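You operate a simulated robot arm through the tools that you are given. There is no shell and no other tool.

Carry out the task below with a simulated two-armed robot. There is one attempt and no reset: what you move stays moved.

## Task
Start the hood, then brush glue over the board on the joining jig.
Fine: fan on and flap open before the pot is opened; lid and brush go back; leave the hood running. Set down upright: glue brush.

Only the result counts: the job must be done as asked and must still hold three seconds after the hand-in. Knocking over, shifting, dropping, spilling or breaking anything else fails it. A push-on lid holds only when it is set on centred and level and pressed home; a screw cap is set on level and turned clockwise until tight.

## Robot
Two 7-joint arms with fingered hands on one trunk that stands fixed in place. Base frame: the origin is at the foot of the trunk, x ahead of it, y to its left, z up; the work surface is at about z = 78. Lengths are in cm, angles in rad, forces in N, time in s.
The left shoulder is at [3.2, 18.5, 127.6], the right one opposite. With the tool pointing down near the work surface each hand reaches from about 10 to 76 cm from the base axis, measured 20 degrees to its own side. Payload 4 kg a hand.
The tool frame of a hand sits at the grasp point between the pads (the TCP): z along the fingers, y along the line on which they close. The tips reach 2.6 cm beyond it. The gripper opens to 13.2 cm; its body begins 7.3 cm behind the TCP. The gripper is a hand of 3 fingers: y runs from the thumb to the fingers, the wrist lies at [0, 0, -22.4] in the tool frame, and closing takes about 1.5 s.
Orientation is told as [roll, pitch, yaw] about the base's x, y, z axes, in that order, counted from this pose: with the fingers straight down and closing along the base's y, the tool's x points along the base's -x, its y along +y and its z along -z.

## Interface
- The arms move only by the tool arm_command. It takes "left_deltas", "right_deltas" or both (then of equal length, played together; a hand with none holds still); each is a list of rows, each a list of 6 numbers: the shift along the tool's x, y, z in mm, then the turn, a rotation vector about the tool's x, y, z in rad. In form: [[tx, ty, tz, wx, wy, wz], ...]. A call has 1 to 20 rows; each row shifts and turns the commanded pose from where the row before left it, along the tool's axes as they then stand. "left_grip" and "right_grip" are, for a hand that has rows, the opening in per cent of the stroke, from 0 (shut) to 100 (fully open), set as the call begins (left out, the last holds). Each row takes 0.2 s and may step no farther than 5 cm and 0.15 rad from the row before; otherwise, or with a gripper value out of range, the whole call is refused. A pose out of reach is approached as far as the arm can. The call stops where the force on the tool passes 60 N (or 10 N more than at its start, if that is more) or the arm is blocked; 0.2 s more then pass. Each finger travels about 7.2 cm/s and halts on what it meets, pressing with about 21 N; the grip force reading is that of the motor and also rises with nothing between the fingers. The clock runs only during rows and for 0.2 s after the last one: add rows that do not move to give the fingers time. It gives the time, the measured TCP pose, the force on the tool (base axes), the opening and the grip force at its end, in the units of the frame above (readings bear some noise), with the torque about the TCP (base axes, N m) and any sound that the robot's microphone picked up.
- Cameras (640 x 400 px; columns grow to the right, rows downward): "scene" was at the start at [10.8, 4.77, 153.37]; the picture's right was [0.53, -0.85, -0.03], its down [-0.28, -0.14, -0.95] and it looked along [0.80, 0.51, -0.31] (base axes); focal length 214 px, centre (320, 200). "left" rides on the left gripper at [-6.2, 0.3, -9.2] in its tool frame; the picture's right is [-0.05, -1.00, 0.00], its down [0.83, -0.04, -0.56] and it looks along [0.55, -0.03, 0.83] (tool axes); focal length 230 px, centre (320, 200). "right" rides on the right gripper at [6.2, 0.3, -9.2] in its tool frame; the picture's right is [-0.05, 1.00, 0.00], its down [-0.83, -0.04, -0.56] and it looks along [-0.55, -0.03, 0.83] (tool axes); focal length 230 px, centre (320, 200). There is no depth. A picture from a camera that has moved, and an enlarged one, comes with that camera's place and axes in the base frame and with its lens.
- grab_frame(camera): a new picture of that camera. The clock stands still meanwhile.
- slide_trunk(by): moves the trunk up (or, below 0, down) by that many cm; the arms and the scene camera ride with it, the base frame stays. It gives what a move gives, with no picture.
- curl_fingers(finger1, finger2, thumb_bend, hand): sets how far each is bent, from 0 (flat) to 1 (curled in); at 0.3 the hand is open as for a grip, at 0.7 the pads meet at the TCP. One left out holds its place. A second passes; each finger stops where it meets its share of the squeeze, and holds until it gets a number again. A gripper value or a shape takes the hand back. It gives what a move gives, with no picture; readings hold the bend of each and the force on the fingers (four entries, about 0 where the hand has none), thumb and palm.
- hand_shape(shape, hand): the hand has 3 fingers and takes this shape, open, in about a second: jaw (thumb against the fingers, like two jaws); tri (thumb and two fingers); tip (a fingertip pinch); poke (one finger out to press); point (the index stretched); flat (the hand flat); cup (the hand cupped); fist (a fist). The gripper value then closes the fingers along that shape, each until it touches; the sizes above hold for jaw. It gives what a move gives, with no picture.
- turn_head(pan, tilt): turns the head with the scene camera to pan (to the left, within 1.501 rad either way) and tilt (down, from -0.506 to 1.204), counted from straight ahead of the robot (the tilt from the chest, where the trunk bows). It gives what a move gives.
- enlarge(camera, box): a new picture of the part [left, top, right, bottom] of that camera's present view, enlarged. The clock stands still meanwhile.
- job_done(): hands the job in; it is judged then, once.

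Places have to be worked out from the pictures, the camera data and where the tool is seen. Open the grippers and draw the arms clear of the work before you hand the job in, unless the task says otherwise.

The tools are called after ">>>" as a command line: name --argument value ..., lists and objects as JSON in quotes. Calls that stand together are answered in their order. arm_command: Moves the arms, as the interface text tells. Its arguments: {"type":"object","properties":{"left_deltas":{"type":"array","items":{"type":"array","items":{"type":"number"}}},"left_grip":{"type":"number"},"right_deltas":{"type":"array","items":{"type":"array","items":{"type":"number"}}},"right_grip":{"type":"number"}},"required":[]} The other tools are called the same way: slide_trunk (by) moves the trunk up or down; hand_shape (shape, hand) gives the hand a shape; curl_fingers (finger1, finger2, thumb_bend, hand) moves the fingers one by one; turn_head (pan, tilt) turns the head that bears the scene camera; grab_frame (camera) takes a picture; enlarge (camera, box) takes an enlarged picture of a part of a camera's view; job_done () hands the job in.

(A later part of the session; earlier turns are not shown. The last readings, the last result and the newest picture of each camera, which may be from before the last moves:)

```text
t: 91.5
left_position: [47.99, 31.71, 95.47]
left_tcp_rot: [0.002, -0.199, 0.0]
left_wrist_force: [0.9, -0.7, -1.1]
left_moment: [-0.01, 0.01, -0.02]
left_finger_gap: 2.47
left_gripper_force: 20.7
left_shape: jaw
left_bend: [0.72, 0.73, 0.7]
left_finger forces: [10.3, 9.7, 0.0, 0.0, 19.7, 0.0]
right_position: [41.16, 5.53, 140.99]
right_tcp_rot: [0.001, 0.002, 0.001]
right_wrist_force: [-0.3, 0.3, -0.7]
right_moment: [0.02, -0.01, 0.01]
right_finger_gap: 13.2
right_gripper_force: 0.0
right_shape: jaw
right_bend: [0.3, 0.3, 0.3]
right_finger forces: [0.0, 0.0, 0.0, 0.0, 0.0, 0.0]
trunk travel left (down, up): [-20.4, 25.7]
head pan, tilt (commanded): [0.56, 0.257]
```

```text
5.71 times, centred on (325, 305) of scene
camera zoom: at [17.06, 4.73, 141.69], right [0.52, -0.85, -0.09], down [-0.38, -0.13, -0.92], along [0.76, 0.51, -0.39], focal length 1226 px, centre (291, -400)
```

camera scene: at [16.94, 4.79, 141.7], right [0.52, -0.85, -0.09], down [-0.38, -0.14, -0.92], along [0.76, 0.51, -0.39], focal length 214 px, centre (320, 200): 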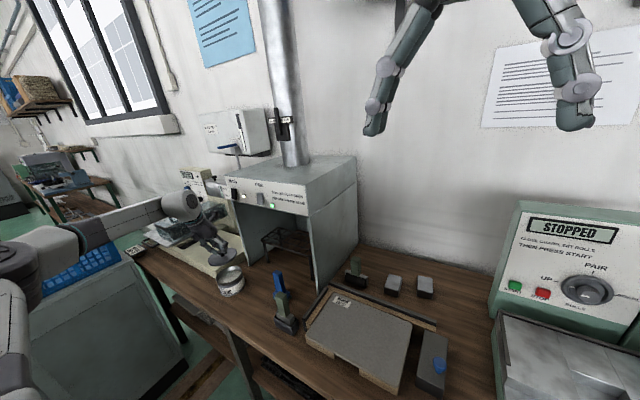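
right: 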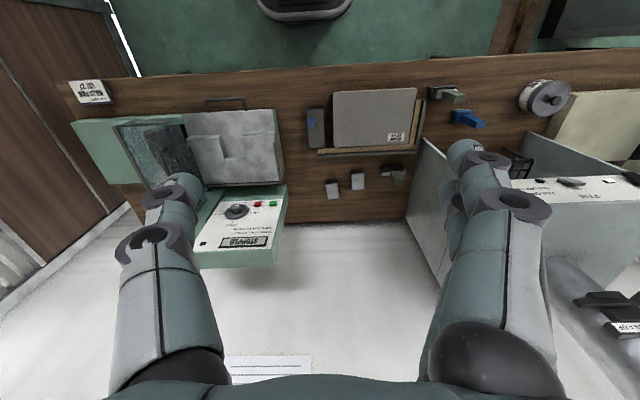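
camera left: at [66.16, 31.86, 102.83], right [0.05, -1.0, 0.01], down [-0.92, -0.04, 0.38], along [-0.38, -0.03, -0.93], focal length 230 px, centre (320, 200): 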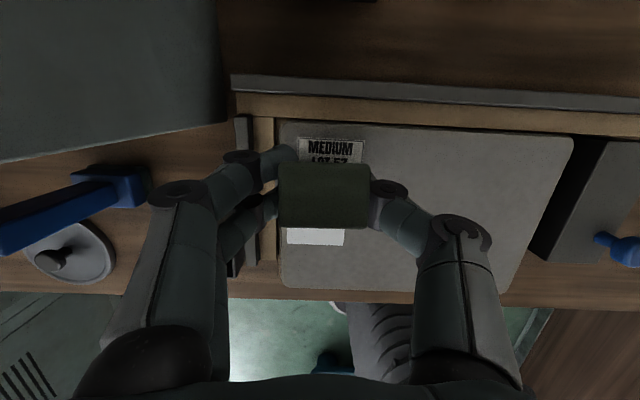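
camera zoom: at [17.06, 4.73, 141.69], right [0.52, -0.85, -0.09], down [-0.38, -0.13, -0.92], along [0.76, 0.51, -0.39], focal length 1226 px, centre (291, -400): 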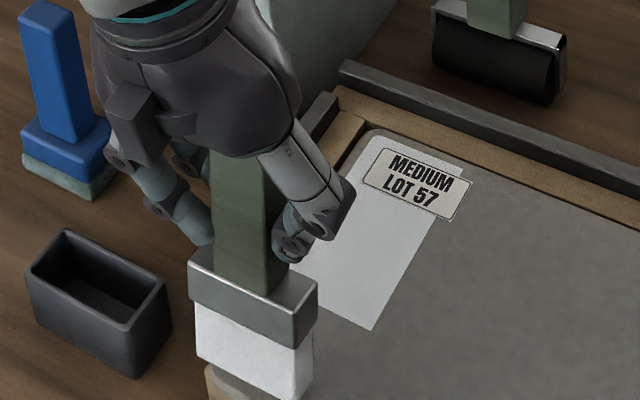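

The middle and back cells are filmed. I press down at the near edge with firmer contact and stroke 6.5 cm forward.

>>> arm_command --left_deltas '[[4, 0, 19.6, 0, 0, 0], [1.8, 0, 9, 0, 0, 0], [0, 0, 0, 0, 0, 0], [-6, 0, 1.2, 0, 0, 0], [-6, 0, 1.2, 0, 0, 0], [-6, 0, 1.2, 0, 0, 0], [-8, 0, 1.6, 0, 0, 0], [-8, 0, 1.6, 0, 0, 0], [-8, 0, 1.6, 0, 0, 0], [-8, 0, 1.6, 0, 0, 0], [-8, 0, 1.6, 0, 0, 0], [0, 0, 0, 0, 0, 0]]'

>>> enlarge --camera "scene" --box '[290, 250, 450, 380]'

```text
t: 94.1
left_position: [53.71, 31.48, 92.66]
left_tcp_rot: [0.002, -0.199, -0.001]
left_wrist_force: [-1.8, -0.6, 2.5]
left_moment: [0.01, 0.15, -0.01]
left_finger_gap: 2.48
left_gripper_force: 20.6
left_shape: jaw
left_bend: [0.72, 0.74, 0.7]
left_finger forces: [9.5, 12.2, 0.0, 0.0, 21.5, 0.1]
right_position: [40.94, 5.58, 141.16]
right_tcp_rot: [-0.001, -0.001, 0.001]
right_wrist_force: [0.0, -0.6, -0.2]
right_moment: [-0.02, 0.0, 0.02]
right_finger_gap: 13.18
right_gripper_force: 0.1
right_shape: jaw
right_bend: [0.3, 0.3, 0.3]
right_finger forces: [0.0, 0.0, 0.1, 0.0, 0.0, 0.0]
trunk travel left (down, up): [-20.4, 25.7]
head pan, tilt (commanded): [0.56, 0.257]
```

```text
3.08 times, centred on (370, 315) of scene
camera zoom: at [16.87, 4.76, 141.72], right [0.52, -0.85, -0.09], down [-0.38, -0.14, -0.92], along [0.76, 0.51, -0.39], focal length 660 px, centre (166, -154)
```

zoom: 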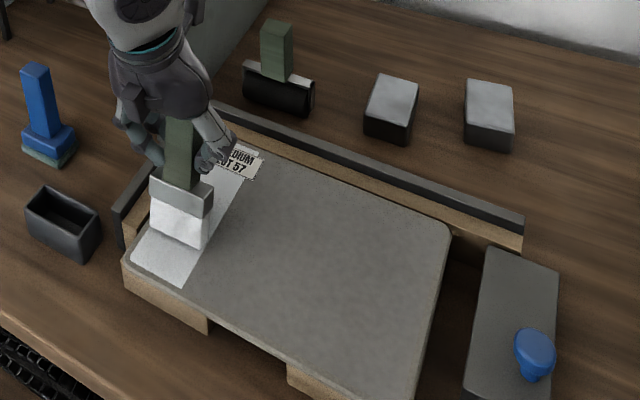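

The whole left row (3 cells) is filmed now, y about 28.2–34, with 2.5 N sufficing. I lift, shift to the next row (y about 25.3) at the near edge, press and stroke.

>>> arm_command --left_deltas '[[-4, 0, -19.6, 0, 0, 0], [28.5, -31, -5.8, 0, 0, 0], [28.5, -31, -5.8, 0, 0, 0], [2, 0, 9.8, 0, 0, 0], [2, 0, 9.8, 0, 0, 0], [0, 0, 0, 0, 0, 0], [-6, 0, 1.2, 0, 0, 0], [-6, 0, 1.2, 0, 0, 0], [-8, 0, 1.6, 0, 0, 0], [-8, 0, 1.6, 0, 0, 0], [-8, 0, 1.6, 0, 0, 0], [-8, 0, 1.6, 0, 0, 0], [-8, 0, 1.6, 0, 0, 0], [-8, 0, 1.6, 0, 0, 0], [-8, 0, 1.6, 0, 0, 0], [-8, 0, 1.6, 0, 0, 0], [-8, 0, 1.6, 0, 0, 0]]'

>>> enlarge --camera "scene" --box '[290, 250, 450, 380]'

```text
t: 97.7
left_position: [56.51, 25.41, 92.58]
left_tcp_rot: [0.001, -0.199, 0.0]
left_wrist_force: [-1.5, -0.5, 2.0]
left_moment: [0.03, 0.12, 0.0]
left_finger_gap: 2.52
left_gripper_force: 21.2
left_shape: jaw
left_bend: [0.72, 0.74, 0.7]
left_finger forces: [9.7, 12.0, 0.1, 0.1, 21.2, 0.0]
right_position: [41.02, 5.57, 141.01]
right_tcp_rot: [-0.001, 0.0, 0.0]
right_wrist_force: [0.4, -0.4, -0.6]
right_moment: [0.0, 0.0, 0.05]
right_finger_gap: 13.21
right_gripper_force: 0.1
right_shape: jaw
right_bend: [0.3, 0.3, 0.3]
right_finger forces: [0.0, 0.0, 0.0, 0.0, 0.0, 0.0]
trunk travel left (down, up): [-20.4, 25.7]
head pan, tilt (commanded): [0.56, 0.257]
```

```text
3.08 times, centred on (370, 315) of scene
camera zoom: at [16.93, 4.76, 141.71], right [0.52, -0.85, -0.09], down [-0.38, -0.14, -0.92], along [0.76, 0.51, -0.39], focal length 660 px, centre (166, -154)
```

zoom: 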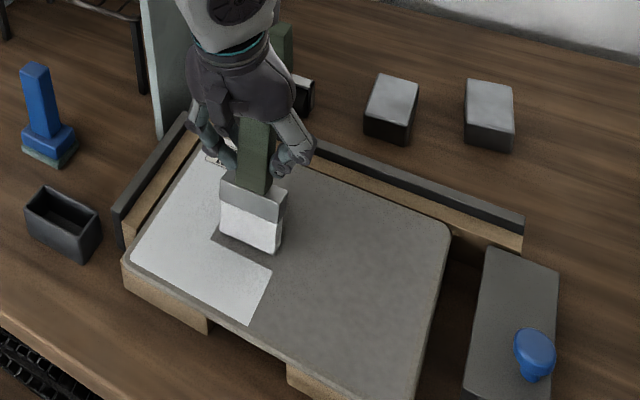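

The second row takes film cell by cell; cells measure about 5.8 x 6.45 cm (3 x 4 grid), with row centres y 31.7, 25.2, 18.7, 12.2. I finish this row to the back.

>>> arm_command --left_deltas '[[-8, 0, 1.6, 0, 0, 0], [-8, 0, 1.6, 0, 0, 0], [-8, 0, 1.6, 0, 0, 0], [-8, 0, 1.6, 0, 0, 0], [-8, 0, 1.6, 0, 0, 0], [-8, 0, 1.6, 0, 0, 0], [-8, 0, 1.6, 0, 0, 0], [-8, 0, 1.6, 0, 0, 0], [-8, 0, 1.6, 0, 0, 0], [-6, 0, 1.2, 0, 0, 0], [0, 0, 0, 0, 0, 0]]'

>>> enlarge --camera "scene" --box '[290, 250, 450, 380]'

```text
t: 100.1
left_position: [64.56, 25.47, 92.76]
left_tcp_rot: [0.0, -0.2, 0.002]
left_wrist_force: [-0.7, -1.0, 1.8]
left_moment: [0.02, 0.08, -0.02]
left_finger_gap: 2.46
left_gripper_force: 21.0
left_shape: jaw
left_bend: [0.72, 0.74, 0.7]
left_finger forces: [9.9, 11.3, 0.0, 0.0, 21.2, 0.0]
right_position: [40.97, 5.57, 140.99]
right_tcp_rot: [0.001, 0.0, 0.0]
right_wrist_force: [0.4, 0.6, -0.4]
right_moment: [0.02, -0.01, 0.0]
right_finger_gap: 13.18
right_gripper_force: 0.2
right_shape: jaw
right_bend: [0.3, 0.3, 0.3]
right_finger forces: [0.0, 0.0, 0.0, 0.0, 0.0, 0.1]
trunk travel left (down, up): [-20.4, 25.7]
head pan, tilt (commanded): [0.56, 0.257]
```

```text
3.08 times, centred on (370, 315) of scene
camera zoom: at [16.9, 4.75, 141.71], right [0.52, -0.85, -0.09], down [-0.38, -0.14, -0.92], along [0.76, 0.51, -0.39], focal length 660 px, centre (166, -154)
```

zoom: 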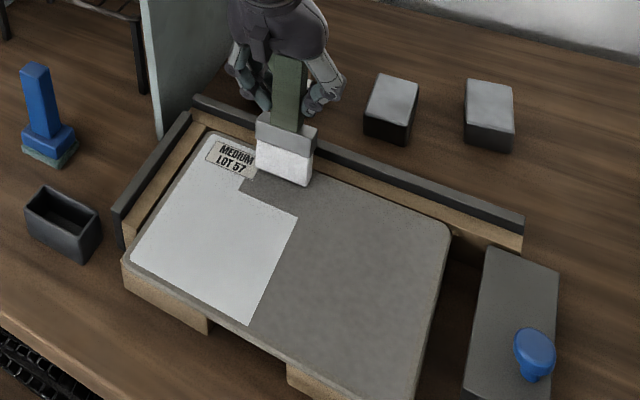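

The row's back cell is not filmed yet; the force has fallen to 1.8 N. I press 1.5 mm more and move slightly back and forth.

>>> arm_command --left_deltas '[[0.3, 0, 1.5, 0, 0, 0], [0, 0, 0, 0, 0, 0], [7, 0, -1.4, 0, 0, 0], [7, 0, -1.4, 0, 0, 0], [0, 0, 0, 0, 0, 0], [-7, 0, 1.4, 0, 0, 0], [-7, 0, 1.4, 0, 0, 0], [0, 0, 0, 0, 0, 0]]'

>>> enlarge --camera "scene" --box '[290, 250, 450, 380]'

```text
t: 101.9
left_position: [64.53, 25.29, 92.66]
left_tcp_rot: [0.002, -0.201, 0.0]
left_wrist_force: [0.7, 0.8, 13.0]
left_moment: [-0.03, 0.03, -0.03]
left_finger_gap: 2.54
left_gripper_force: 21.2
left_shape: jaw
left_bend: [0.73, 0.74, 0.71]
left_finger forces: [10.9, 12.9, 0.0, 0.0, 23.0, 0.0]
right_position: [40.85, 5.53, 141.15]
right_tcp_rot: [0.0, -0.001, 0.0]
right_wrist_force: [0.5, 0.0, 0.0]
right_moment: [-0.02, 0.03, 0.0]
right_finger_gap: 13.19
right_gripper_force: 0.0
right_shape: jaw
right_bend: [0.3, 0.3, 0.3]
right_finger forces: [0.0, 0.0, 0.1, 0.1, 0.0, 0.0]
trunk travel left (down, up): [-20.4, 25.7]
head pan, tilt (commanded): [0.56, 0.257]
```

```text
3.08 times, centred on (370, 315) of scene
camera zoom: at [16.76, 4.7, 141.74], right [0.52, -0.85, -0.09], down [-0.37, -0.13, -0.92], along [0.76, 0.51, -0.39], focal length 660 px, centre (166, -154)
```

zoom: 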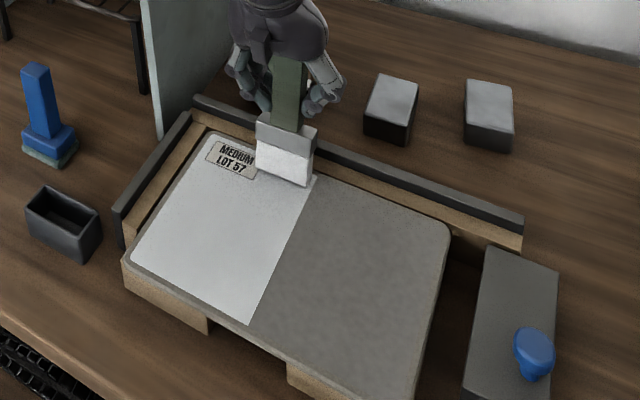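

Both left rows are fully filmed (6 cells). I lift, go to the third row (y about 18.7) at the near edge, press and stroke.

>>> arm_command --left_deltas '[[-4, 0, -19.6, 0, 0, 0], [40.7, -16.5, -8.3, 0, 0, 0], [40.7, -16.5, -8.3, 0, 0, 0], [40.7, -16.5, -8.3, 0, 0, 0], [40.7, -16.5, -8.3, 0, 0, 0], [2, 0, 9.5, 0, 0, 0], [1.8, 0, 9.4, 0, 0, 0], [0, 0, 0, 0, 0, 0], [-6, 0, 1.2, 0, 0, 0], [-8, 0, 1.6, 0, 0, 0], [-8, 0, 1.6, 0, 0, 0], [-8, 0, 1.6, 0, 0, 0], [-8, 0, 1.6, 0, 0, 0], [-8, 0, 1.6, 0, 0, 0], [-8, 0, 1.6, 0, 0, 0], [-8, 0, 1.6, 0, 0, 0], [-8, 0, 1.6, 0, 0, 0], [-8, 0, 1.6, 0, 0, 0], [-8, 0, 1.6, 0, 0, 0]]'

>>> enlarge --camera "scene" --box '[290, 250, 450, 380]'

```text
t: 105.9
left_position: [56.69, 18.8, 92.53]
left_tcp_rot: [-0.001, -0.198, 0.0]
left_wrist_force: [-1.2, -0.1, 3.9]
left_moment: [0.02, 0.18, -0.03]
left_finger_gap: 2.5
left_gripper_force: 21.0
left_shape: jaw
left_bend: [0.72, 0.74, 0.71]
left_finger forces: [9.3, 12.2, 0.0, 0.0, 21.1, 0.1]
right_position: [41.08, 5.62, 140.98]
right_tcp_rot: [0.0, 0.001, 0.001]
right_wrist_force: [0.7, 0.4, 0.2]
right_moment: [-0.02, -0.01, 0.02]
right_finger_gap: 13.19
right_gripper_force: 0.0
right_shape: jaw
right_bend: [0.3, 0.3, 0.3]
right_finger forces: [0.0, 0.0, 0.1, 0.0, 0.0, 0.0]
trunk travel left (down, up): [-20.4, 25.7]
head pan, tilt (commanded): [0.56, 0.257]
```

```text
3.08 times, centred on (370, 315) of scene
camera zoom: at [16.92, 4.76, 141.71], right [0.52, -0.85, -0.09], down [-0.38, -0.14, -0.92], along [0.76, 0.51, -0.39], focal length 660 px, centre (166, -154)
```

zoom: 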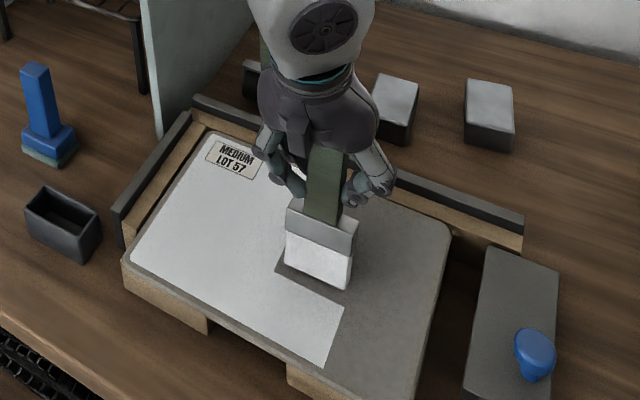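

The third row's near cell is filmed. I continue this stroke to the back.

>>> arm_command --left_deltas '[[-8, 0, 1.7, 0, 0, 0], [-8, 0, 1.7, 0, 0, 0], [-8, 0, 1.7, 0, 0, 0], [-8, 0, 1.7, 0, 0, 0], [-8, 0, 1.7, 0, 0, 0], [-8, 0, 1.7, 0, 0, 0], [-8, 0, 1.7, 0, 0, 0], [-8, 0, 1.7, 0, 0, 0], [-8, 0, 1.7, 0, 0, 0], [-6, 0, 1.2, 0, 0, 0], [0, 0, 0, 0, 0, 0], [6, 0, -1.2, 0, 0, 0], [6, 0, -1.2, 0, 0, 0], [0, 0, 0, 0, 0, 0], [-6, 0, 1.2, 0, 0, 0], [-6, 0, 1.2, 0, 0, 0], [0, 0, 0, 0, 0, 0]]'

>>> enlarge --camera "scene" --box '[290, 250, 450, 380]'

```text
t: 109.5
left_position: [64.63, 18.72, 92.45]
left_tcp_rot: [0.002, -0.199, 0.001]
left_wrist_force: [-0.5, 0.0, 4.9]
left_moment: [-0.01, 0.17, 0.0]
left_finger_gap: 2.52
left_gripper_force: 20.6
left_shape: jaw
left_bend: [0.72, 0.74, 0.71]
left_finger forces: [9.8, 12.1, 0.0, 0.1, 21.9, 0.1]
right_position: [40.99, 5.5, 141.11]
right_tcp_rot: [0.0, 0.0, -0.001]
right_wrist_force: [0.9, -0.4, -0.1]
right_moment: [0.0, -0.01, 0.01]
right_finger_gap: 13.21
right_gripper_force: 0.0
right_shape: jaw
right_bend: [0.3, 0.3, 0.3]
right_finger forces: [0.0, 0.0, 0.0, 0.0, 0.0, 0.0]
trunk travel left (down, up): [-20.4, 25.7]
head pan, tilt (commanded): [0.56, 0.257]
```

```text
3.08 times, centred on (370, 315) of scene
camera zoom: at [16.85, 4.73, 141.72], right [0.52, -0.85, -0.09], down [-0.38, -0.13, -0.92], along [0.76, 0.51, -0.39], focal length 660 px, centre (166, -154)
```

zoom: 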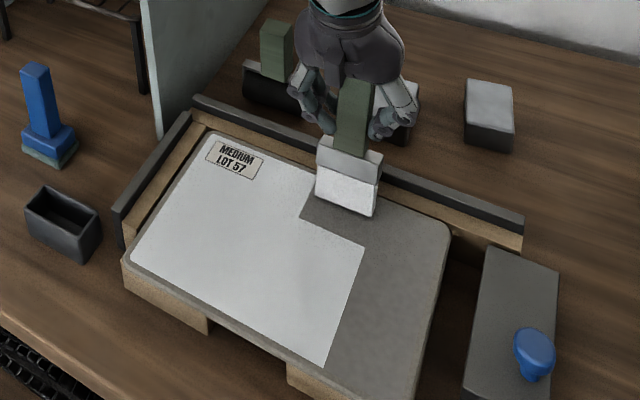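

The back cell of the third row lacks film still. I press 1.5 mm more and wiggle as before.

>>> arm_command --left_deltas '[[0.3, 0, 1.5, 0, 0, 0], [7, 0, -1.4, 0, 0, 0], [7, 0, -1.4, 0, 0, 0], [7, 0, -1.4, 0, 0, 0], [0, 0, 0, 0, 0, 0], [-7, 0, 1.4, 0, 0, 0], [-7, 0, 1.4, 0, 0, 0], [-7, 0, 1.4, 0, 0, 0], [0, 0, 0, 0, 0, 0]]'

>>> enlarge --camera "scene" --box '[290, 250, 450, 380]'

```text
t: 111.5
left_position: [64.55, 18.72, 92.41]
left_tcp_rot: [0.001, -0.201, 0.0]
left_wrist_force: [0.4, -0.7, 13.1]
left_moment: [-0.04, 0.14, 0.02]
left_finger_gap: 2.58
left_gripper_force: 21.0
left_shape: jaw
left_bend: [0.73, 0.74, 0.71]
left_finger forces: [10.0, 13.5, 0.0, 0.1, 23.4, 0.0]
right_position: [40.89, 5.62, 141.19]
right_tcp_rot: [0.0, -0.002, -0.001]
right_wrist_force: [0.7, -0.3, 0.6]
right_moment: [0.02, -0.01, 0.03]
right_finger_gap: 13.2
right_gripper_force: 0.0
right_shape: jaw
right_bend: [0.3, 0.3, 0.3]
right_finger forces: [0.0, 0.0, 0.0, 0.1, 0.1, 0.1]
trunk travel left (down, up): [-20.4, 25.7]
head pan, tilt (commanded): [0.56, 0.257]
```

```text
3.08 times, centred on (370, 315) of scene
camera zoom: at [16.76, 4.7, 141.73], right [0.52, -0.85, -0.09], down [-0.37, -0.13, -0.92], along [0.76, 0.51, -0.39], focal length 660 px, centre (166, -154)
```

zoom: 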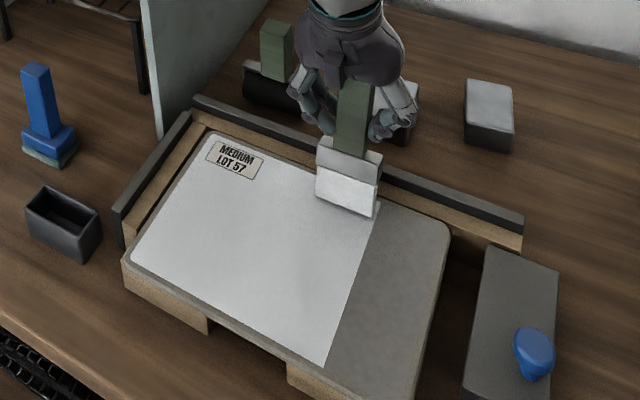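

Nine cells are filmed. I lift and check the brush's attitude in the grip before the last row.

>>> arm_command --left_deltas '[[-4, 0, -19.6, 0, 0, 0], [40.7, -16.2, -8.3, 0, 0, 0], [40.7, -16.2, -8.3, 0, 0, 0], [40.7, -16.2, -8.3, 0, 0, 0], [40.7, -16.2, -8.3, 0, 0, 0], [0, 0, 0, 0, 0, 0]]'

>>> enlarge --camera "scene" --box '[330, 270, 450, 390]'

>>> grab_frame --camera "left"

```text
t: 112.9
left_position: [48.26, 12.3, 94.39]
left_tcp_rot: [-0.001, -0.199, 0.0]
left_wrist_force: [-0.7, 0.5, -0.6]
left_moment: [0.0, -0.01, 0.02]
left_finger_gap: 2.54
left_gripper_force: 21.0
left_shape: jaw
left_bend: [0.73, 0.73, 0.71]
left_finger forces: [10.1, 10.0, 0.1, 0.0, 19.9, 0.1]
right_position: [41.15, 5.6, 140.91]
right_tcp_rot: [0.0, 0.0, 0.0]
right_wrist_force: [0.7, 0.6, -0.3]
right_moment: [-0.02, 0.0, 0.02]
right_finger_gap: 13.19
right_gripper_force: 0.1
right_shape: jaw
right_bend: [0.3, 0.3, 0.3]
right_finger forces: [0.0, 0.0, 0.0, 0.0, 0.0, 0.0]
trunk travel left (down, up): [-20.4, 25.7]
head pan, tilt (commanded): [0.56, 0.257]
```

```text
3.33 times, centred on (390, 330) of scene
camera zoom: at [17.02, 4.81, 141.69], right [0.52, -0.85, -0.09], down [-0.38, -0.14, -0.92], along [0.76, 0.51, -0.39], focal length 715 px, centre (87, -233)
```

zoom: 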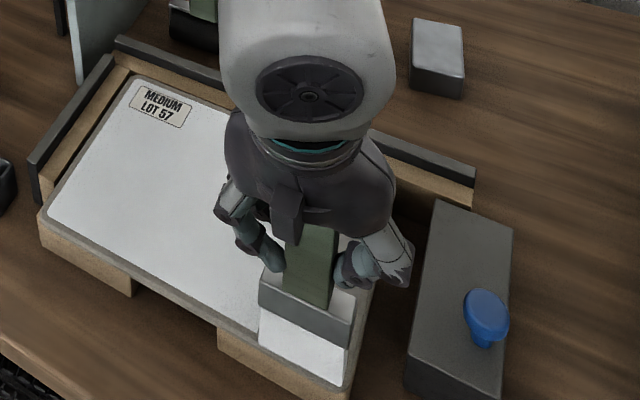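

```text
taken
camera left: at [52.46, 12.61, 104.48], right [0.05, -1.0, 0.01], down [-0.92, -0.04, 0.38], along [-0.38, -0.03, -0.92], focal length 230 px, centre (320, 200)
```

left: 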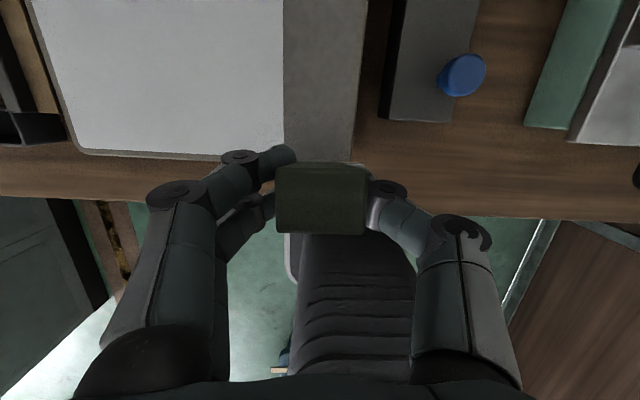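

The handle looks rotated in the grip: its top has tipped forward, bristles toward me, by roughly 0.35 rad. I raise the hand a bit and measure the lean before going on.

>>> arm_command --left_deltas '[[-8, 0, -39, 0, 0, 0], [0, 0, 0, 0, 0, 0]]'

>>> enlarge --camera "scene" --box '[340, 260, 420, 360]'

>>> enlarge --camera "left" --box '[220, 100, 420, 260]'

>>> grab_frame --camera "right"

```text
t: 113.5
left_position: [48.25, 12.31, 98.27]
left_tcp_rot: [0.0, -0.196, 0.0]
left_wrist_force: [0.5, 0.6, -0.8]
left_moment: [0.0, 0.02, 0.04]
left_finger_gap: 2.53
left_gripper_force: 20.9
left_shape: jaw
left_bend: [0.73, 0.73, 0.71]
left_finger forces: [10.2, 9.9, 0.0, 0.0, 19.9, 0.1]
right_position: [41.15, 5.58, 141.12]
right_tcp_rot: [0.0, 0.003, 0.0]
right_wrist_force: [-0.4, 0.9, 0.3]
right_moment: [0.01, 0.0, 0.0]
right_finger_gap: 13.2
right_gripper_force: 0.0
right_shape: jaw
right_bend: [0.3, 0.3, 0.3]
right_finger forces: [0.1, 0.0, 0.1, 0.0, 0.0, 0.0]
trunk travel left (down, up): [-20.4, 25.7]
head pan, tilt (commanded): [0.56, 0.257]
```

```text
4.00 times, centred on (380, 310) of scene
camera zoom: at [17.03, 4.8, 141.69], right [0.52, -0.85, -0.09], down [-0.38, -0.14, -0.92], along [0.76, 0.51, -0.39], focal length 858 px, centre (80, -240)
```

zoom: 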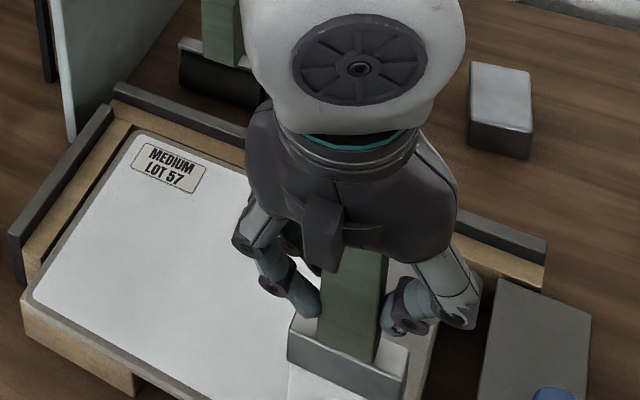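

```text
2.50 times, centred on (320, 180) of left
camera zoom: at [52.52, 12.57, 108.46], right [0.05, -1.0, 0.01], down [-0.92, -0.04, 0.38], along [-0.38, -0.03, -0.92], focal length 575 px, centre (320, 250)
```

zoom: 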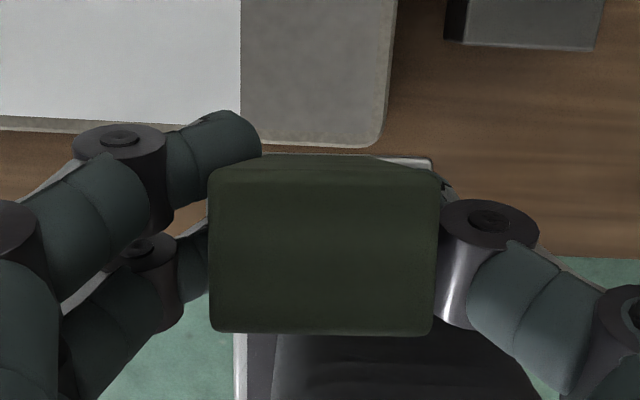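

```text
taken
camera right: at [34.98, 5.9, 150.2], right [0.05, 1.0, 0.0], down [0.83, -0.04, 0.55], along [0.55, -0.03, -0.83], focal length 230 px, centre (320, 200)
```

right: 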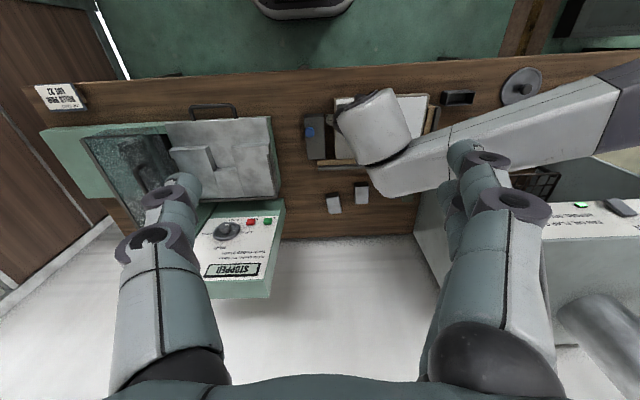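

The brush leans about 0.2 rad in the grip (bristles toward me). I pitch the hand by +0.2 rad, making the tool vertical, so the brush stands upright again, and check.

>>> arm_command --left_deltas '[[0, 0, 0, 0, 0.1, 0], [0, 0, 0, 0, 0.1, 0], [0, 0, 0, 0, 0, 0]]'

>>> enlarge --camera "scene" --box '[340, 270, 440, 380]'

>>> enlarge --camera "left" --box '[220, 100, 420, 260]'

```text
t: 114.3
left_position: [48.11, 12.14, 98.41]
left_tcp_rot: [0.0, 0.002, -0.001]
left_wrist_force: [-0.3, 0.1, -1.8]
left_moment: [-0.01, 0.0, -0.02]
left_finger_gap: 2.53
left_gripper_force: 20.7
left_shape: jaw
left_bend: [0.73, 0.73, 0.71]
left_finger forces: [10.1, 9.9, 0.0, 0.1, 19.9, 0.1]
right_position: [40.91, 5.63, 141.12]
right_tcp_rot: [0.0, -0.001, -0.001]
right_wrist_force: [-0.2, -0.1, 0.3]
right_moment: [0.02, -0.01, 0.01]
right_finger_gap: 13.19
right_gripper_force: 0.1
right_shape: jaw
right_bend: [0.3, 0.3, 0.3]
right_finger forces: [0.0, 0.0, 0.0, 0.0, 0.1, 0.1]
trunk travel left (down, up): [-20.4, 25.7]
head pan, tilt (commanded): [0.56, 0.257]
```

```text
3.64 times, centred on (390, 325) of scene
camera zoom: at [16.86, 4.74, 141.72], right [0.52, -0.85, -0.09], down [-0.38, -0.13, -0.92], along [0.76, 0.51, -0.39], focal length 780 px, centre (66, -254)
```

zoom: 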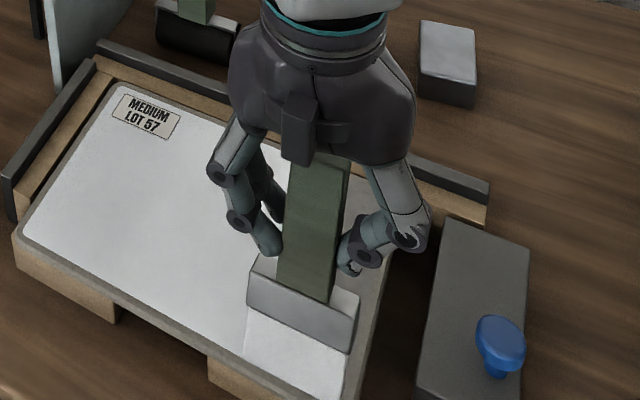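

```text
2.50 times, centred on (320, 180) of left
camera zoom: at [54.35, 12.57, 107.48], right [0.05, -1.0, 0.0], down [-0.83, -0.04, 0.56], along [-0.56, -0.03, -0.83], focal length 575 px, centre (320, 250)
```

zoom: 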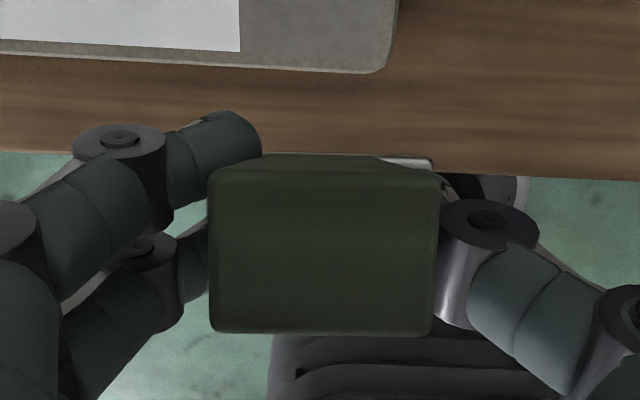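

I turned the wrong way: with the tool vertical the lean is about 0.4 rad. The handle axis lies 0.41 rad off the tool axis, so I tilt the hand outward to 0.41 rad to bring the brush upright, raising it a little for clearance.

>>> arm_command --left_deltas '[[0, 0, -20, 0, -0.1, 0], [0, 0, 0, 0, -0.1, 0], [0, 0, 0, 0, -0.1, 0], [0, 0, 0, 0, -0.11, 0], [0, 0, 0, 0, 0, 0]]'

>>> enlarge --camera "scene" --box '[340, 260, 440, 370]'

>>> grab_frame --camera "left"

```text
t: 115.5
left_position: [48.29, 12.3, 100.45]
left_tcp_rot: [-0.002, -0.41, 0.0]
left_wrist_force: [0.0, 0.4, -0.4]
left_moment: [0.01, 0.06, -0.01]
left_finger_gap: 2.54
left_gripper_force: 21.4
left_shape: jaw
left_bend: [0.73, 0.73, 0.71]
left_finger forces: [10.1, 10.0, 0.0, 0.1, 19.9, 0.0]
right_position: [41.11, 5.54, 141.01]
right_tcp_rot: [0.001, -0.001, -0.001]
right_wrist_force: [0.4, 0.4, 0.2]
right_moment: [0.02, 0.0, 0.01]
right_finger_gap: 13.19
right_gripper_force: 0.0
right_shape: jaw
right_bend: [0.3, 0.3, 0.3]
right_finger forces: [0.0, 0.0, 0.0, 0.0, 0.0, 0.1]
trunk travel left (down, up): [-20.4, 25.7]
head pan, tilt (commanded): [0.56, 0.257]
```

```text
3.64 times, centred on (390, 315) of scene
camera zoom: at [16.99, 4.78, 141.7], right [0.52, -0.85, -0.09], down [-0.38, -0.14, -0.92], along [0.76, 0.51, -0.39], focal length 780 px, centre (66, -218)
```

zoom: 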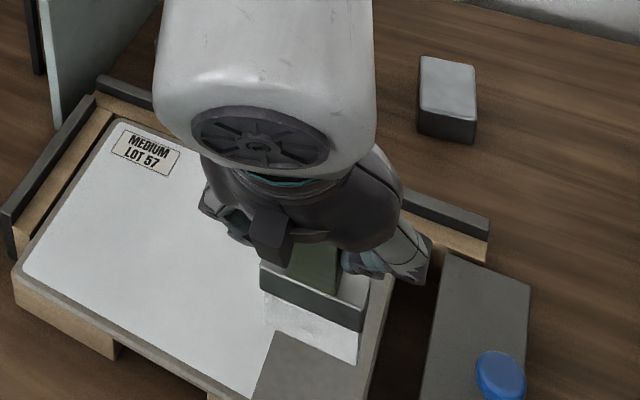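

```text
taken
camera left: at [50.22, 12.61, 111.16], right [0.05, -1.0, 0.02], down [-0.98, -0.04, 0.18], along [-0.18, -0.03, -0.98], focal length 230 px, centre (320, 200)
```

left: 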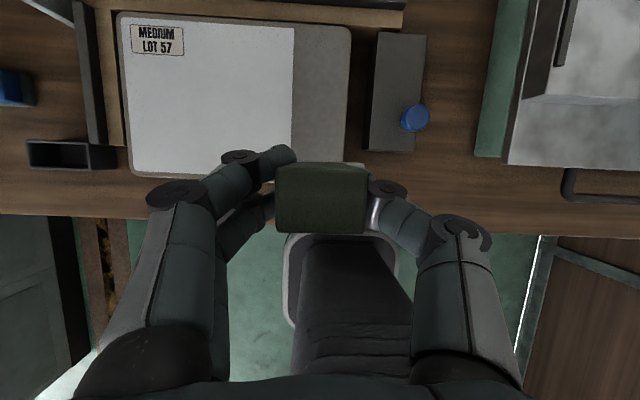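

The brush now looks upright. I lower it over the near end of the last row (y about 12.4) to just above the board.

>>> arm_command --left_deltas '[[15.1, 1, 28.5, 0, 0, 0], [15.1, 1, 28.5, 0, 0, 0], [0, 0, 0, 0, 0, 0]]'

>>> enlarge --camera "scene" --box '[350, 290, 430, 390]'

```text
t: 116.3
left_position: [47.48, 12.45, 94.01]
left_tcp_rot: [0.001, -0.411, 0.0]
left_wrist_force: [-0.7, 0.5, -1.0]
left_moment: [0.01, -0.02, 0.02]
left_finger_gap: 2.51
left_gripper_force: 21.1
left_shape: jaw
left_bend: [0.73, 0.73, 0.71]
left_finger forces: [10.2, 9.9, 0.1, 0.1, 20.0, 0.0]
right_position: [40.93, 5.57, 141.18]
right_tcp_rot: [0.001, 0.0, 0.0]
right_wrist_force: [0.6, -0.4, 0.4]
right_moment: [-0.01, -0.01, 0.03]
right_finger_gap: 13.2
right_gripper_force: 0.1
right_shape: jaw
right_bend: [0.3, 0.3, 0.3]
right_finger forces: [0.0, 0.0, 0.1, 0.1, 0.0, 0.0]
trunk travel left (down, up): [-20.4, 25.7]
head pan, tilt (commanded): [0.56, 0.257]
```

```text
4.00 times, centred on (390, 340) of scene
camera zoom: at [16.84, 4.74, 141.73], right [0.52, -0.85, -0.09], down [-0.38, -0.13, -0.92], along [0.76, 0.51, -0.39], focal length 858 px, centre (40, -360)
```

zoom: 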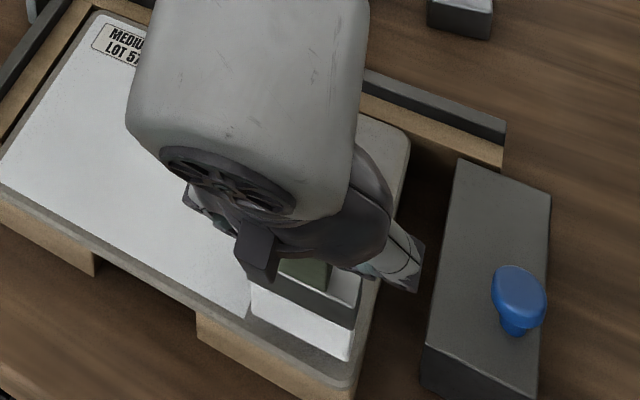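

I lower in small steps until contact.

>>> arm_command --left_deltas '[[2.4, 0, 5.5, 0, 0, 0], [1.2, 0, 2.75, 0, 0, 0], [0.8, 0, 1.83, 0, 0, 0], [0, 0, 0, 0, 0, 0]]'

```text
t: 117.3
left_position: [47.65, 12.36, 92.94]
left_tcp_rot: [-0.001, -0.41, 0.0]
left_wrist_force: [0.1, 0.2, -0.5]
left_moment: [-0.01, 0.01, 0.04]
left_finger_gap: 2.52
left_gripper_force: 21.0
left_shape: jaw
left_bend: [0.73, 0.73, 0.71]
left_finger forces: [10.1, 9.9, 0.0, 0.1, 19.9, 0.0]
right_position: [41.04, 5.61, 141.03]
right_tcp_rot: [0.0, 0.0, -0.001]
right_wrist_force: [0.1, 0.4, 0.1]
right_moment: [-0.01, 0.0, -0.01]
right_finger_gap: 13.18
right_gripper_force: 0.0
right_shape: jaw
right_bend: [0.3, 0.3, 0.3]
right_finger forces: [0.1, 0.0, 0.0, 0.1, 0.0, 0.0]
trunk travel left (down, up): [-20.4, 25.7]
head pan, tilt (commanded): [0.56, 0.257]
```

No contact yet at z 92.94; I continue down in 2 mm steps.

>>> arm_command --left_deltas '[[0.8, 0, 1.83, 0, 0, 0], [0.8, 0, 1.83, 0, 0, 0], [0, 0, 0, 0, 0, 0]]'

```text
t: 118.1
left_position: [47.66, 12.37, 92.49]
left_tcp_rot: [0.0, -0.41, 0.0]
left_wrist_force: [-0.3, -0.8, 6.7]
left_moment: [0.01, -0.05, -0.03]
left_finger_gap: 2.54
left_gripper_force: 20.9
left_shape: jaw
left_bend: [0.73, 0.73, 0.71]
left_finger forces: [10.6, 10.4, 0.0, 0.1, 21.4, 0.0]
right_position: [41.01, 5.56, 141.08]
right_tcp_rot: [0.001, 0.001, 0.0]
right_wrist_force: [-0.7, 0.0, 0.4]
right_moment: [0.04, 0.01, 0.01]
right_finger_gap: 13.19
right_gripper_force: 0.0
right_shape: jaw
right_bend: [0.3, 0.3, 0.3]
right_finger forces: [0.0, 0.0, 0.0, 0.0, 0.0, 0.1]
trunk travel left (down, up): [-20.4, 25.7]
head pan, tilt (commanded): [0.56, 0.257]
```

Contact at 6.7 N. I ease slightly and stroke forward 6.4 cm.

>>> arm_command --left_deltas '[[-0.2, 0, -0.4, 0, 0, 0], [-7.3, 0, 3.2, 0, 0, 0], [-7.3, 0, 3.2, 0, 0, 0], [-7.3, 0, 3.2, 0, 0, 0], [-7.3, 0, 3.2, 0, 0, 0], [-7.3, 0, 3.2, 0, 0, 0], [-7.3, 0, 3.2, 0, 0, 0], [-7.3, 0, 3.2, 0, 0, 0], [-7.3, 0, 3.2, 0, 0, 0]]'

>>> enlarge --camera "scene" --box '[340, 270, 440, 390]'

```text
t: 120.1
left_position: [54.01, 12.5, 92.6]
left_tcp_rot: [0.001, -0.41, 0.0]
left_wrist_force: [-1.8, -0.3, 4.3]
left_moment: [0.05, 0.18, 0.01]
left_finger_gap: 2.53
left_gripper_force: 20.7
left_shape: jaw
left_bend: [0.72, 0.74, 0.71]
left_finger forces: [9.2, 12.7, 0.0, 0.0, 21.8, 0.0]
right_position: [40.91, 5.6, 141.13]
right_tcp_rot: [0.001, 0.0, -0.001]
right_wrist_force: [0.3, 0.0, 0.0]
right_moment: [-0.02, 0.0, 0.04]
right_finger_gap: 13.2
right_gripper_force: 0.1
right_shape: jaw
right_bend: [0.3, 0.3, 0.3]
right_finger forces: [0.0, 0.1, 0.0, 0.0, 0.0, 0.1]
trunk travel left (down, up): [-20.4, 25.7]
head pan, tilt (commanded): [0.56, 0.257]
```

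```text
3.33 times, centred on (390, 330) of scene
camera zoom: at [16.89, 4.76, 141.71], right [0.52, -0.85, -0.09], down [-0.38, -0.14, -0.92], along [0.76, 0.51, -0.39], focal length 715 px, centre (87, -233)
```

zoom: 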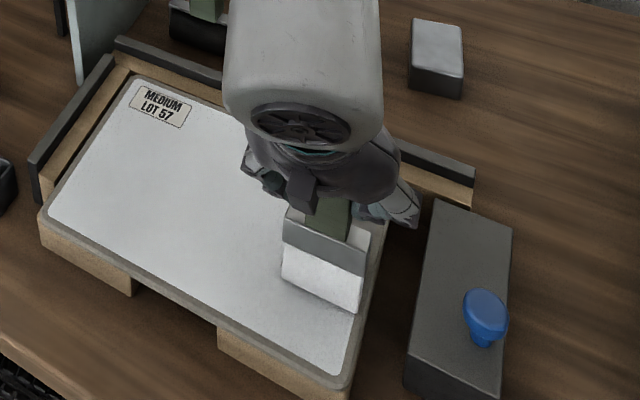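

The near cell of the last row is filmed. I continue forward.

>>> arm_command --left_deltas '[[-7.3, 0, 3.2, 0, 0, 0], [-7.3, 0, 3.2, 0, 0, 0], [-7.3, 0, 3.2, 0, 0, 0], [-7.3, 0, 3.2, 0, 0, 0], [-7.3, 0, 3.2, 0, 0, 0], [-7.3, 0, 3.2, 0, 0, 0], [-7.3, 0, 3.3, 0, 0, 0], [-7.3, 0, 3.3, 0, 0, 0], [-7.3, 0, 3.3, 0, 0, 0], [-7.3, 0, 3.3, 0, 0, 0], [0, 0, 0, 0, 0, 0]]'

>>> enlarge --camera "scene" --box '[330, 250, 450, 390]'

```text
t: 122.5
left_position: [61.95, 12.48, 92.4]
left_tcp_rot: [0.0, -0.411, 0.0]
left_wrist_force: [-2.3, 0.1, 5.1]
left_moment: [0.05, 0.24, 0.02]
left_finger_gap: 2.55
left_gripper_force: 20.6
left_shape: jaw
left_bend: [0.72, 0.74, 0.71]
left_finger forces: [9.0, 13.2, 0.1, 0.0, 21.9, 0.0]
right_position: [40.97, 5.57, 140.95]
right_tcp_rot: [0.0, 0.0, 0.0]
right_wrist_force: [-0.4, 0.4, -0.1]
right_moment: [0.02, 0.01, -0.01]
right_finger_gap: 13.18
right_gripper_force: 0.0
right_shape: jaw
right_bend: [0.3, 0.3, 0.3]
right_finger forces: [0.0, 0.1, 0.0, 0.1, 0.0, 0.1]
trunk travel left (down, up): [-20.4, 25.7]
head pan, tilt (commanded): [0.56, 0.257]
```

```text
2.86 times, centred on (390, 320) of scene
camera zoom: at [16.84, 4.75, 141.72], right [0.52, -0.85, -0.09], down [-0.38, -0.13, -0.92], along [0.76, 0.51, -0.39], focal length 613 px, centre (120, -143)
```

zoom: 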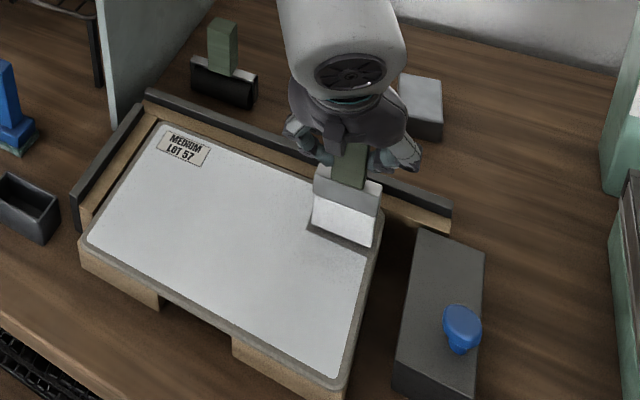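

Only the last back cell remains. I continue 2.4 cm and add pressure with a small wiggle.

>>> arm_command --left_deltas '[[-7.3, 0, 3.3, 0, 0, 0], [-7.3, 0, 3.3, 0, 0, 0], [-7.3, 0, 3.3, 0, 0, 0], [0.5, 0, 1.0, 0, 0, 0], [6.4, 0, -2.8, 0, 0, 0], [6.4, 0, -2.8, 0, 0, 0], [6.4, 0, -2.8, 0, 0, 0], [0, 0, 0, 0, 0, 0], [-6.4, 0, 2.8, 0, 0, 0], [-6.4, 0, 2.8, 0, 0, 0], [-6.4, 0, 2.8, 0, 0, 0], [0, 0, 0, 0, 0, 0]]'

>>> enlarge --camera "scene" --box '[330, 250, 450, 390]'

```text
t: 125.1
left_position: [64.09, 12.39, 92.2]
left_tcp_rot: [0.002, -0.41, -0.001]
left_wrist_force: [0.1, 0.5, 13.6]
left_moment: [-0.02, 0.18, 0.0]
left_finger_gap: 2.6
left_gripper_force: 21.2
left_shape: jaw
left_bend: [0.72, 0.74, 0.71]
left_finger forces: [9.2, 13.9, 0.0, 0.0, 22.9, 0.1]
right_position: [40.78, 5.59, 141.19]
right_tcp_rot: [0.002, -0.001, 0.001]
right_wrist_force: [0.1, 0.2, 0.0]
right_moment: [-0.03, 0.01, -0.02]
right_finger_gap: 13.19
right_gripper_force: 0.1
right_shape: jaw
right_bend: [0.3, 0.3, 0.3]
right_finger forces: [0.0, 0.0, 0.1, 0.0, 0.0, 0.0]
trunk travel left (down, up): [-20.4, 25.7]
head pan, tilt (commanded): [0.56, 0.257]
```

```text
2.86 times, centred on (390, 320) of scene
camera zoom: at [16.76, 4.73, 141.73], right [0.52, -0.85, -0.09], down [-0.37, -0.13, -0.92], along [0.76, 0.51, -0.39], focal length 613 px, centre (120, -143)
```

zoom: 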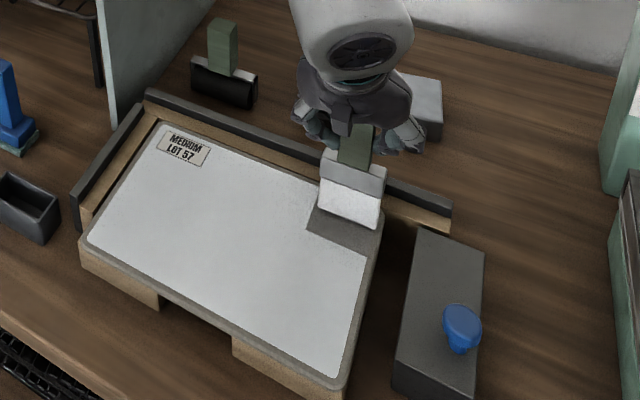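

The last cell is not counted yet; the bristles now sit past its centre. I sweep back 4 cm and forward 3 cm with the same pressure.

>>> arm_command --left_deltas '[[7.3, 0, -3.2, 0, 0, 0], [7.3, 0, -3.2, 0, 0, 0], [7.3, 0, -3.2, 0, 0, 0], [7.3, 0, -3.2, 0, 0, 0], [7.3, 0, -3.2, 0, 0, 0], [0, 0, 0, 0, 0, 0]]'

>>> enlarge --camera "scene" --box '[330, 250, 450, 390]'

```text
t: 126.5
left_position: [60.41, 12.43, 92.44]
left_tcp_rot: [0.0, -0.412, 0.0]
left_wrist_force: [3.0, -2.6, 19.0]
left_moment: [-0.12, -0.4, 0.0]
left_finger_gap: 2.6
left_gripper_force: 21.3
left_shape: jaw
left_bend: [0.74, 0.73, 0.71]
left_finger forces: [13.9, 8.8, 0.1, 0.0, 24.9, 0.1]
right_position: [40.87, 5.31, 141.04]
right_tcp_rot: [0.001, -0.002, 0.001]
right_wrist_force: [0.6, 0.4, -0.2]
right_moment: [-0.01, 0.03, 0.01]
right_finger_gap: 13.19
right_gripper_force: 0.1
right_shape: jaw
right_bend: [0.3, 0.3, 0.3]
right_finger forces: [0.0, 0.0, 0.1, 0.0, 0.0, 0.0]
trunk travel left (down, up): [-20.4, 25.7]
head pan, tilt (commanded): [0.56, 0.257]
```

```text
2.86 times, centred on (390, 320) of scene
camera zoom: at [16.78, 4.69, 141.74], right [0.52, -0.85, -0.09], down [-0.37, -0.13, -0.92], along [0.76, 0.51, -0.39], focal length 613 px, centre (120, -143)
```

zoom: 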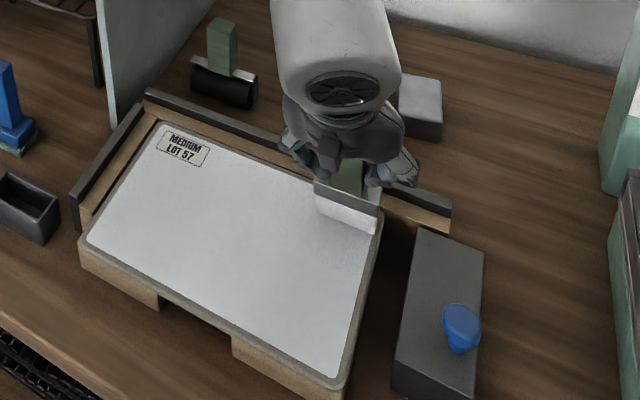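

All twelve cells look filmed. I lift the brush straight up and inspect the board and the brush's attitude.

>>> arm_command --left_deltas '[[-4, 0, -9.2, 0, 0, 0], [-8, 0, -18.3, 0, 0, 0], [-12, 0, -27.5, 0, 0, 0], [-12, 0, -27.5, 0, 0, 0], [0, 0, 0, 0, 0, 0]]'

>>> enlarge --camera "scene" --box '[290, 230, 450, 390]'

>>> enlarge --camera "scene" --box '[350, 220, 420, 310]'

>>> grab_frame --camera "left"

```text
t: 127.7
left_position: [60.45, 12.56, 101.19]
left_tcp_rot: [0.002, -0.41, -0.001]
left_wrist_force: [0.5, 0.4, -0.3]
left_moment: [0.0, 0.05, 0.0]
left_finger_gap: 2.52
left_gripper_force: 21.0
left_shape: jaw
left_bend: [0.73, 0.73, 0.71]
left_finger forces: [10.2, 10.2, 0.1, 0.1, 20.0, 0.0]
right_position: [40.95, 5.5, 140.99]
right_tcp_rot: [0.0, 0.0, 0.001]
right_wrist_force: [0.1, 0.2, -0.5]
right_moment: [0.02, 0.0, -0.02]
right_finger_gap: 13.2
right_gripper_force: 0.1
right_shape: jaw
right_bend: [0.3, 0.3, 0.3]
right_finger forces: [0.0, 0.1, 0.1, 0.1, 0.0, 0.0]
trunk travel left (down, up): [-20.4, 25.7]
head pan, tilt (commanded): [0.56, 0.257]
```

```text
2.50 times, centred on (370, 310) of scene
camera zoom: at [16.97, 4.76, 141.7], right [0.52, -0.85, -0.09], down [-0.38, -0.14, -0.92], along [0.76, 0.51, -0.39], focal length 536 px, centre (195, -75)
```

zoom: 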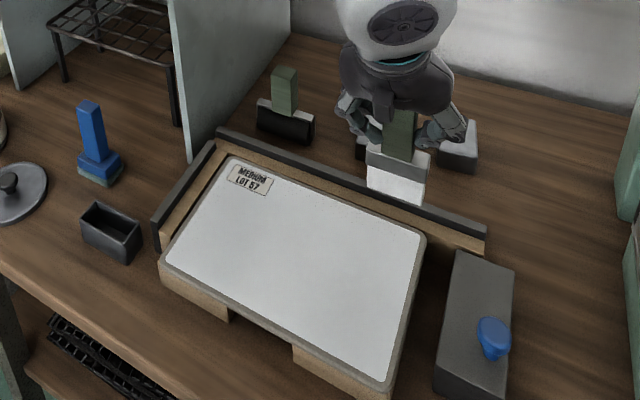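

```text
4.44 times, centred on (385, 265) of scene
camera zoom: at [16.97, 4.76, 141.7], right [0.52, -0.85, -0.09], down [-0.38, -0.14, -0.92], along [0.76, 0.51, -0.39], focal length 953 px, centre (31, -89)
```

zoom: 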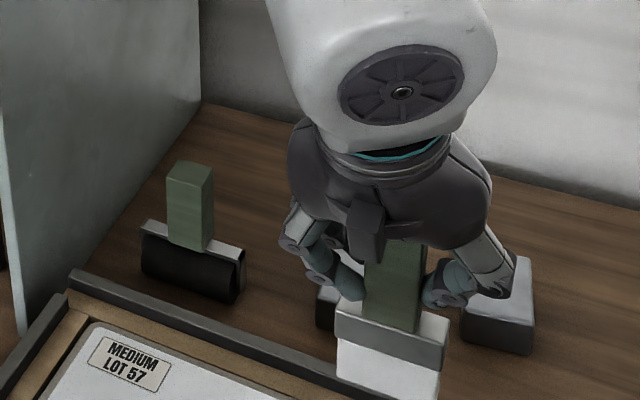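

```text
taken
camera left: at [62.56, 12.78, 112.04], right [0.05, -1.0, 0.02], down [-0.98, -0.04, 0.18], along [-0.18, -0.03, -0.98], focal length 230 px, centre (320, 200)
```

left: 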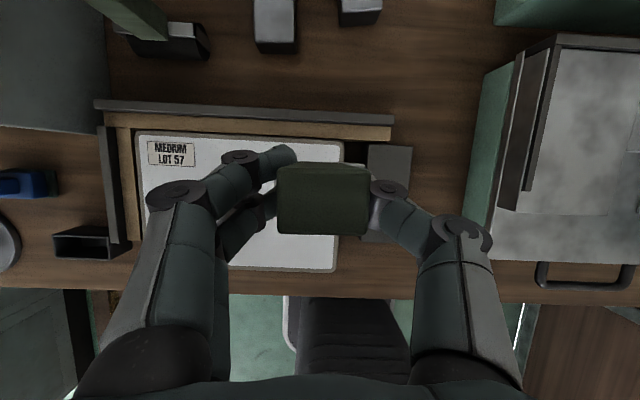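

The whole board is coated. I now check the brush's lean in the grip to set it upright for its trough.

>>> enlarge --camera "left" --box '[220, 100, 420, 260]'

>>> enlarge --camera "scene" --box '[375, 265, 415, 315]'

```text
2.50 times, centred on (320, 180) of left
camera zoom: at [62.56, 12.78, 112.04], right [0.05, -1.0, 0.02], down [-0.98, -0.04, 0.18], along [-0.18, -0.03, -0.98], focal length 575 px, centre (320, 250)
```

zoom: 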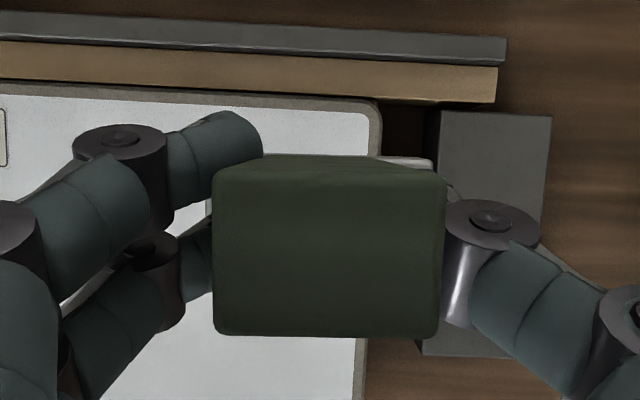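

```text
8.00 times, centred on (395, 290) of scene
camera zoom: at [16.97, 4.76, 141.7], right [0.52, -0.85, -0.09], down [-0.38, -0.14, -0.92], along [0.76, 0.51, -0.39], focal length 1716 px, centre (-280, -520)
```

zoom: 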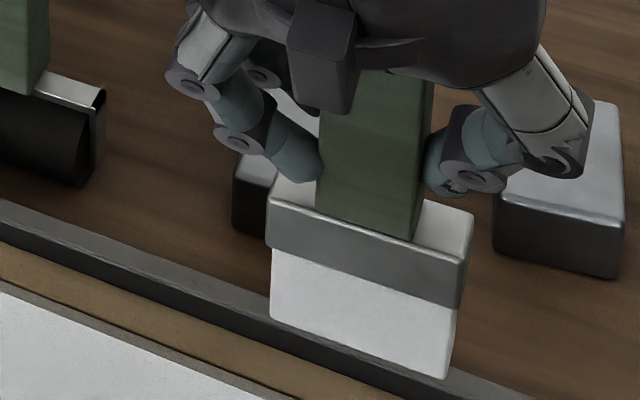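

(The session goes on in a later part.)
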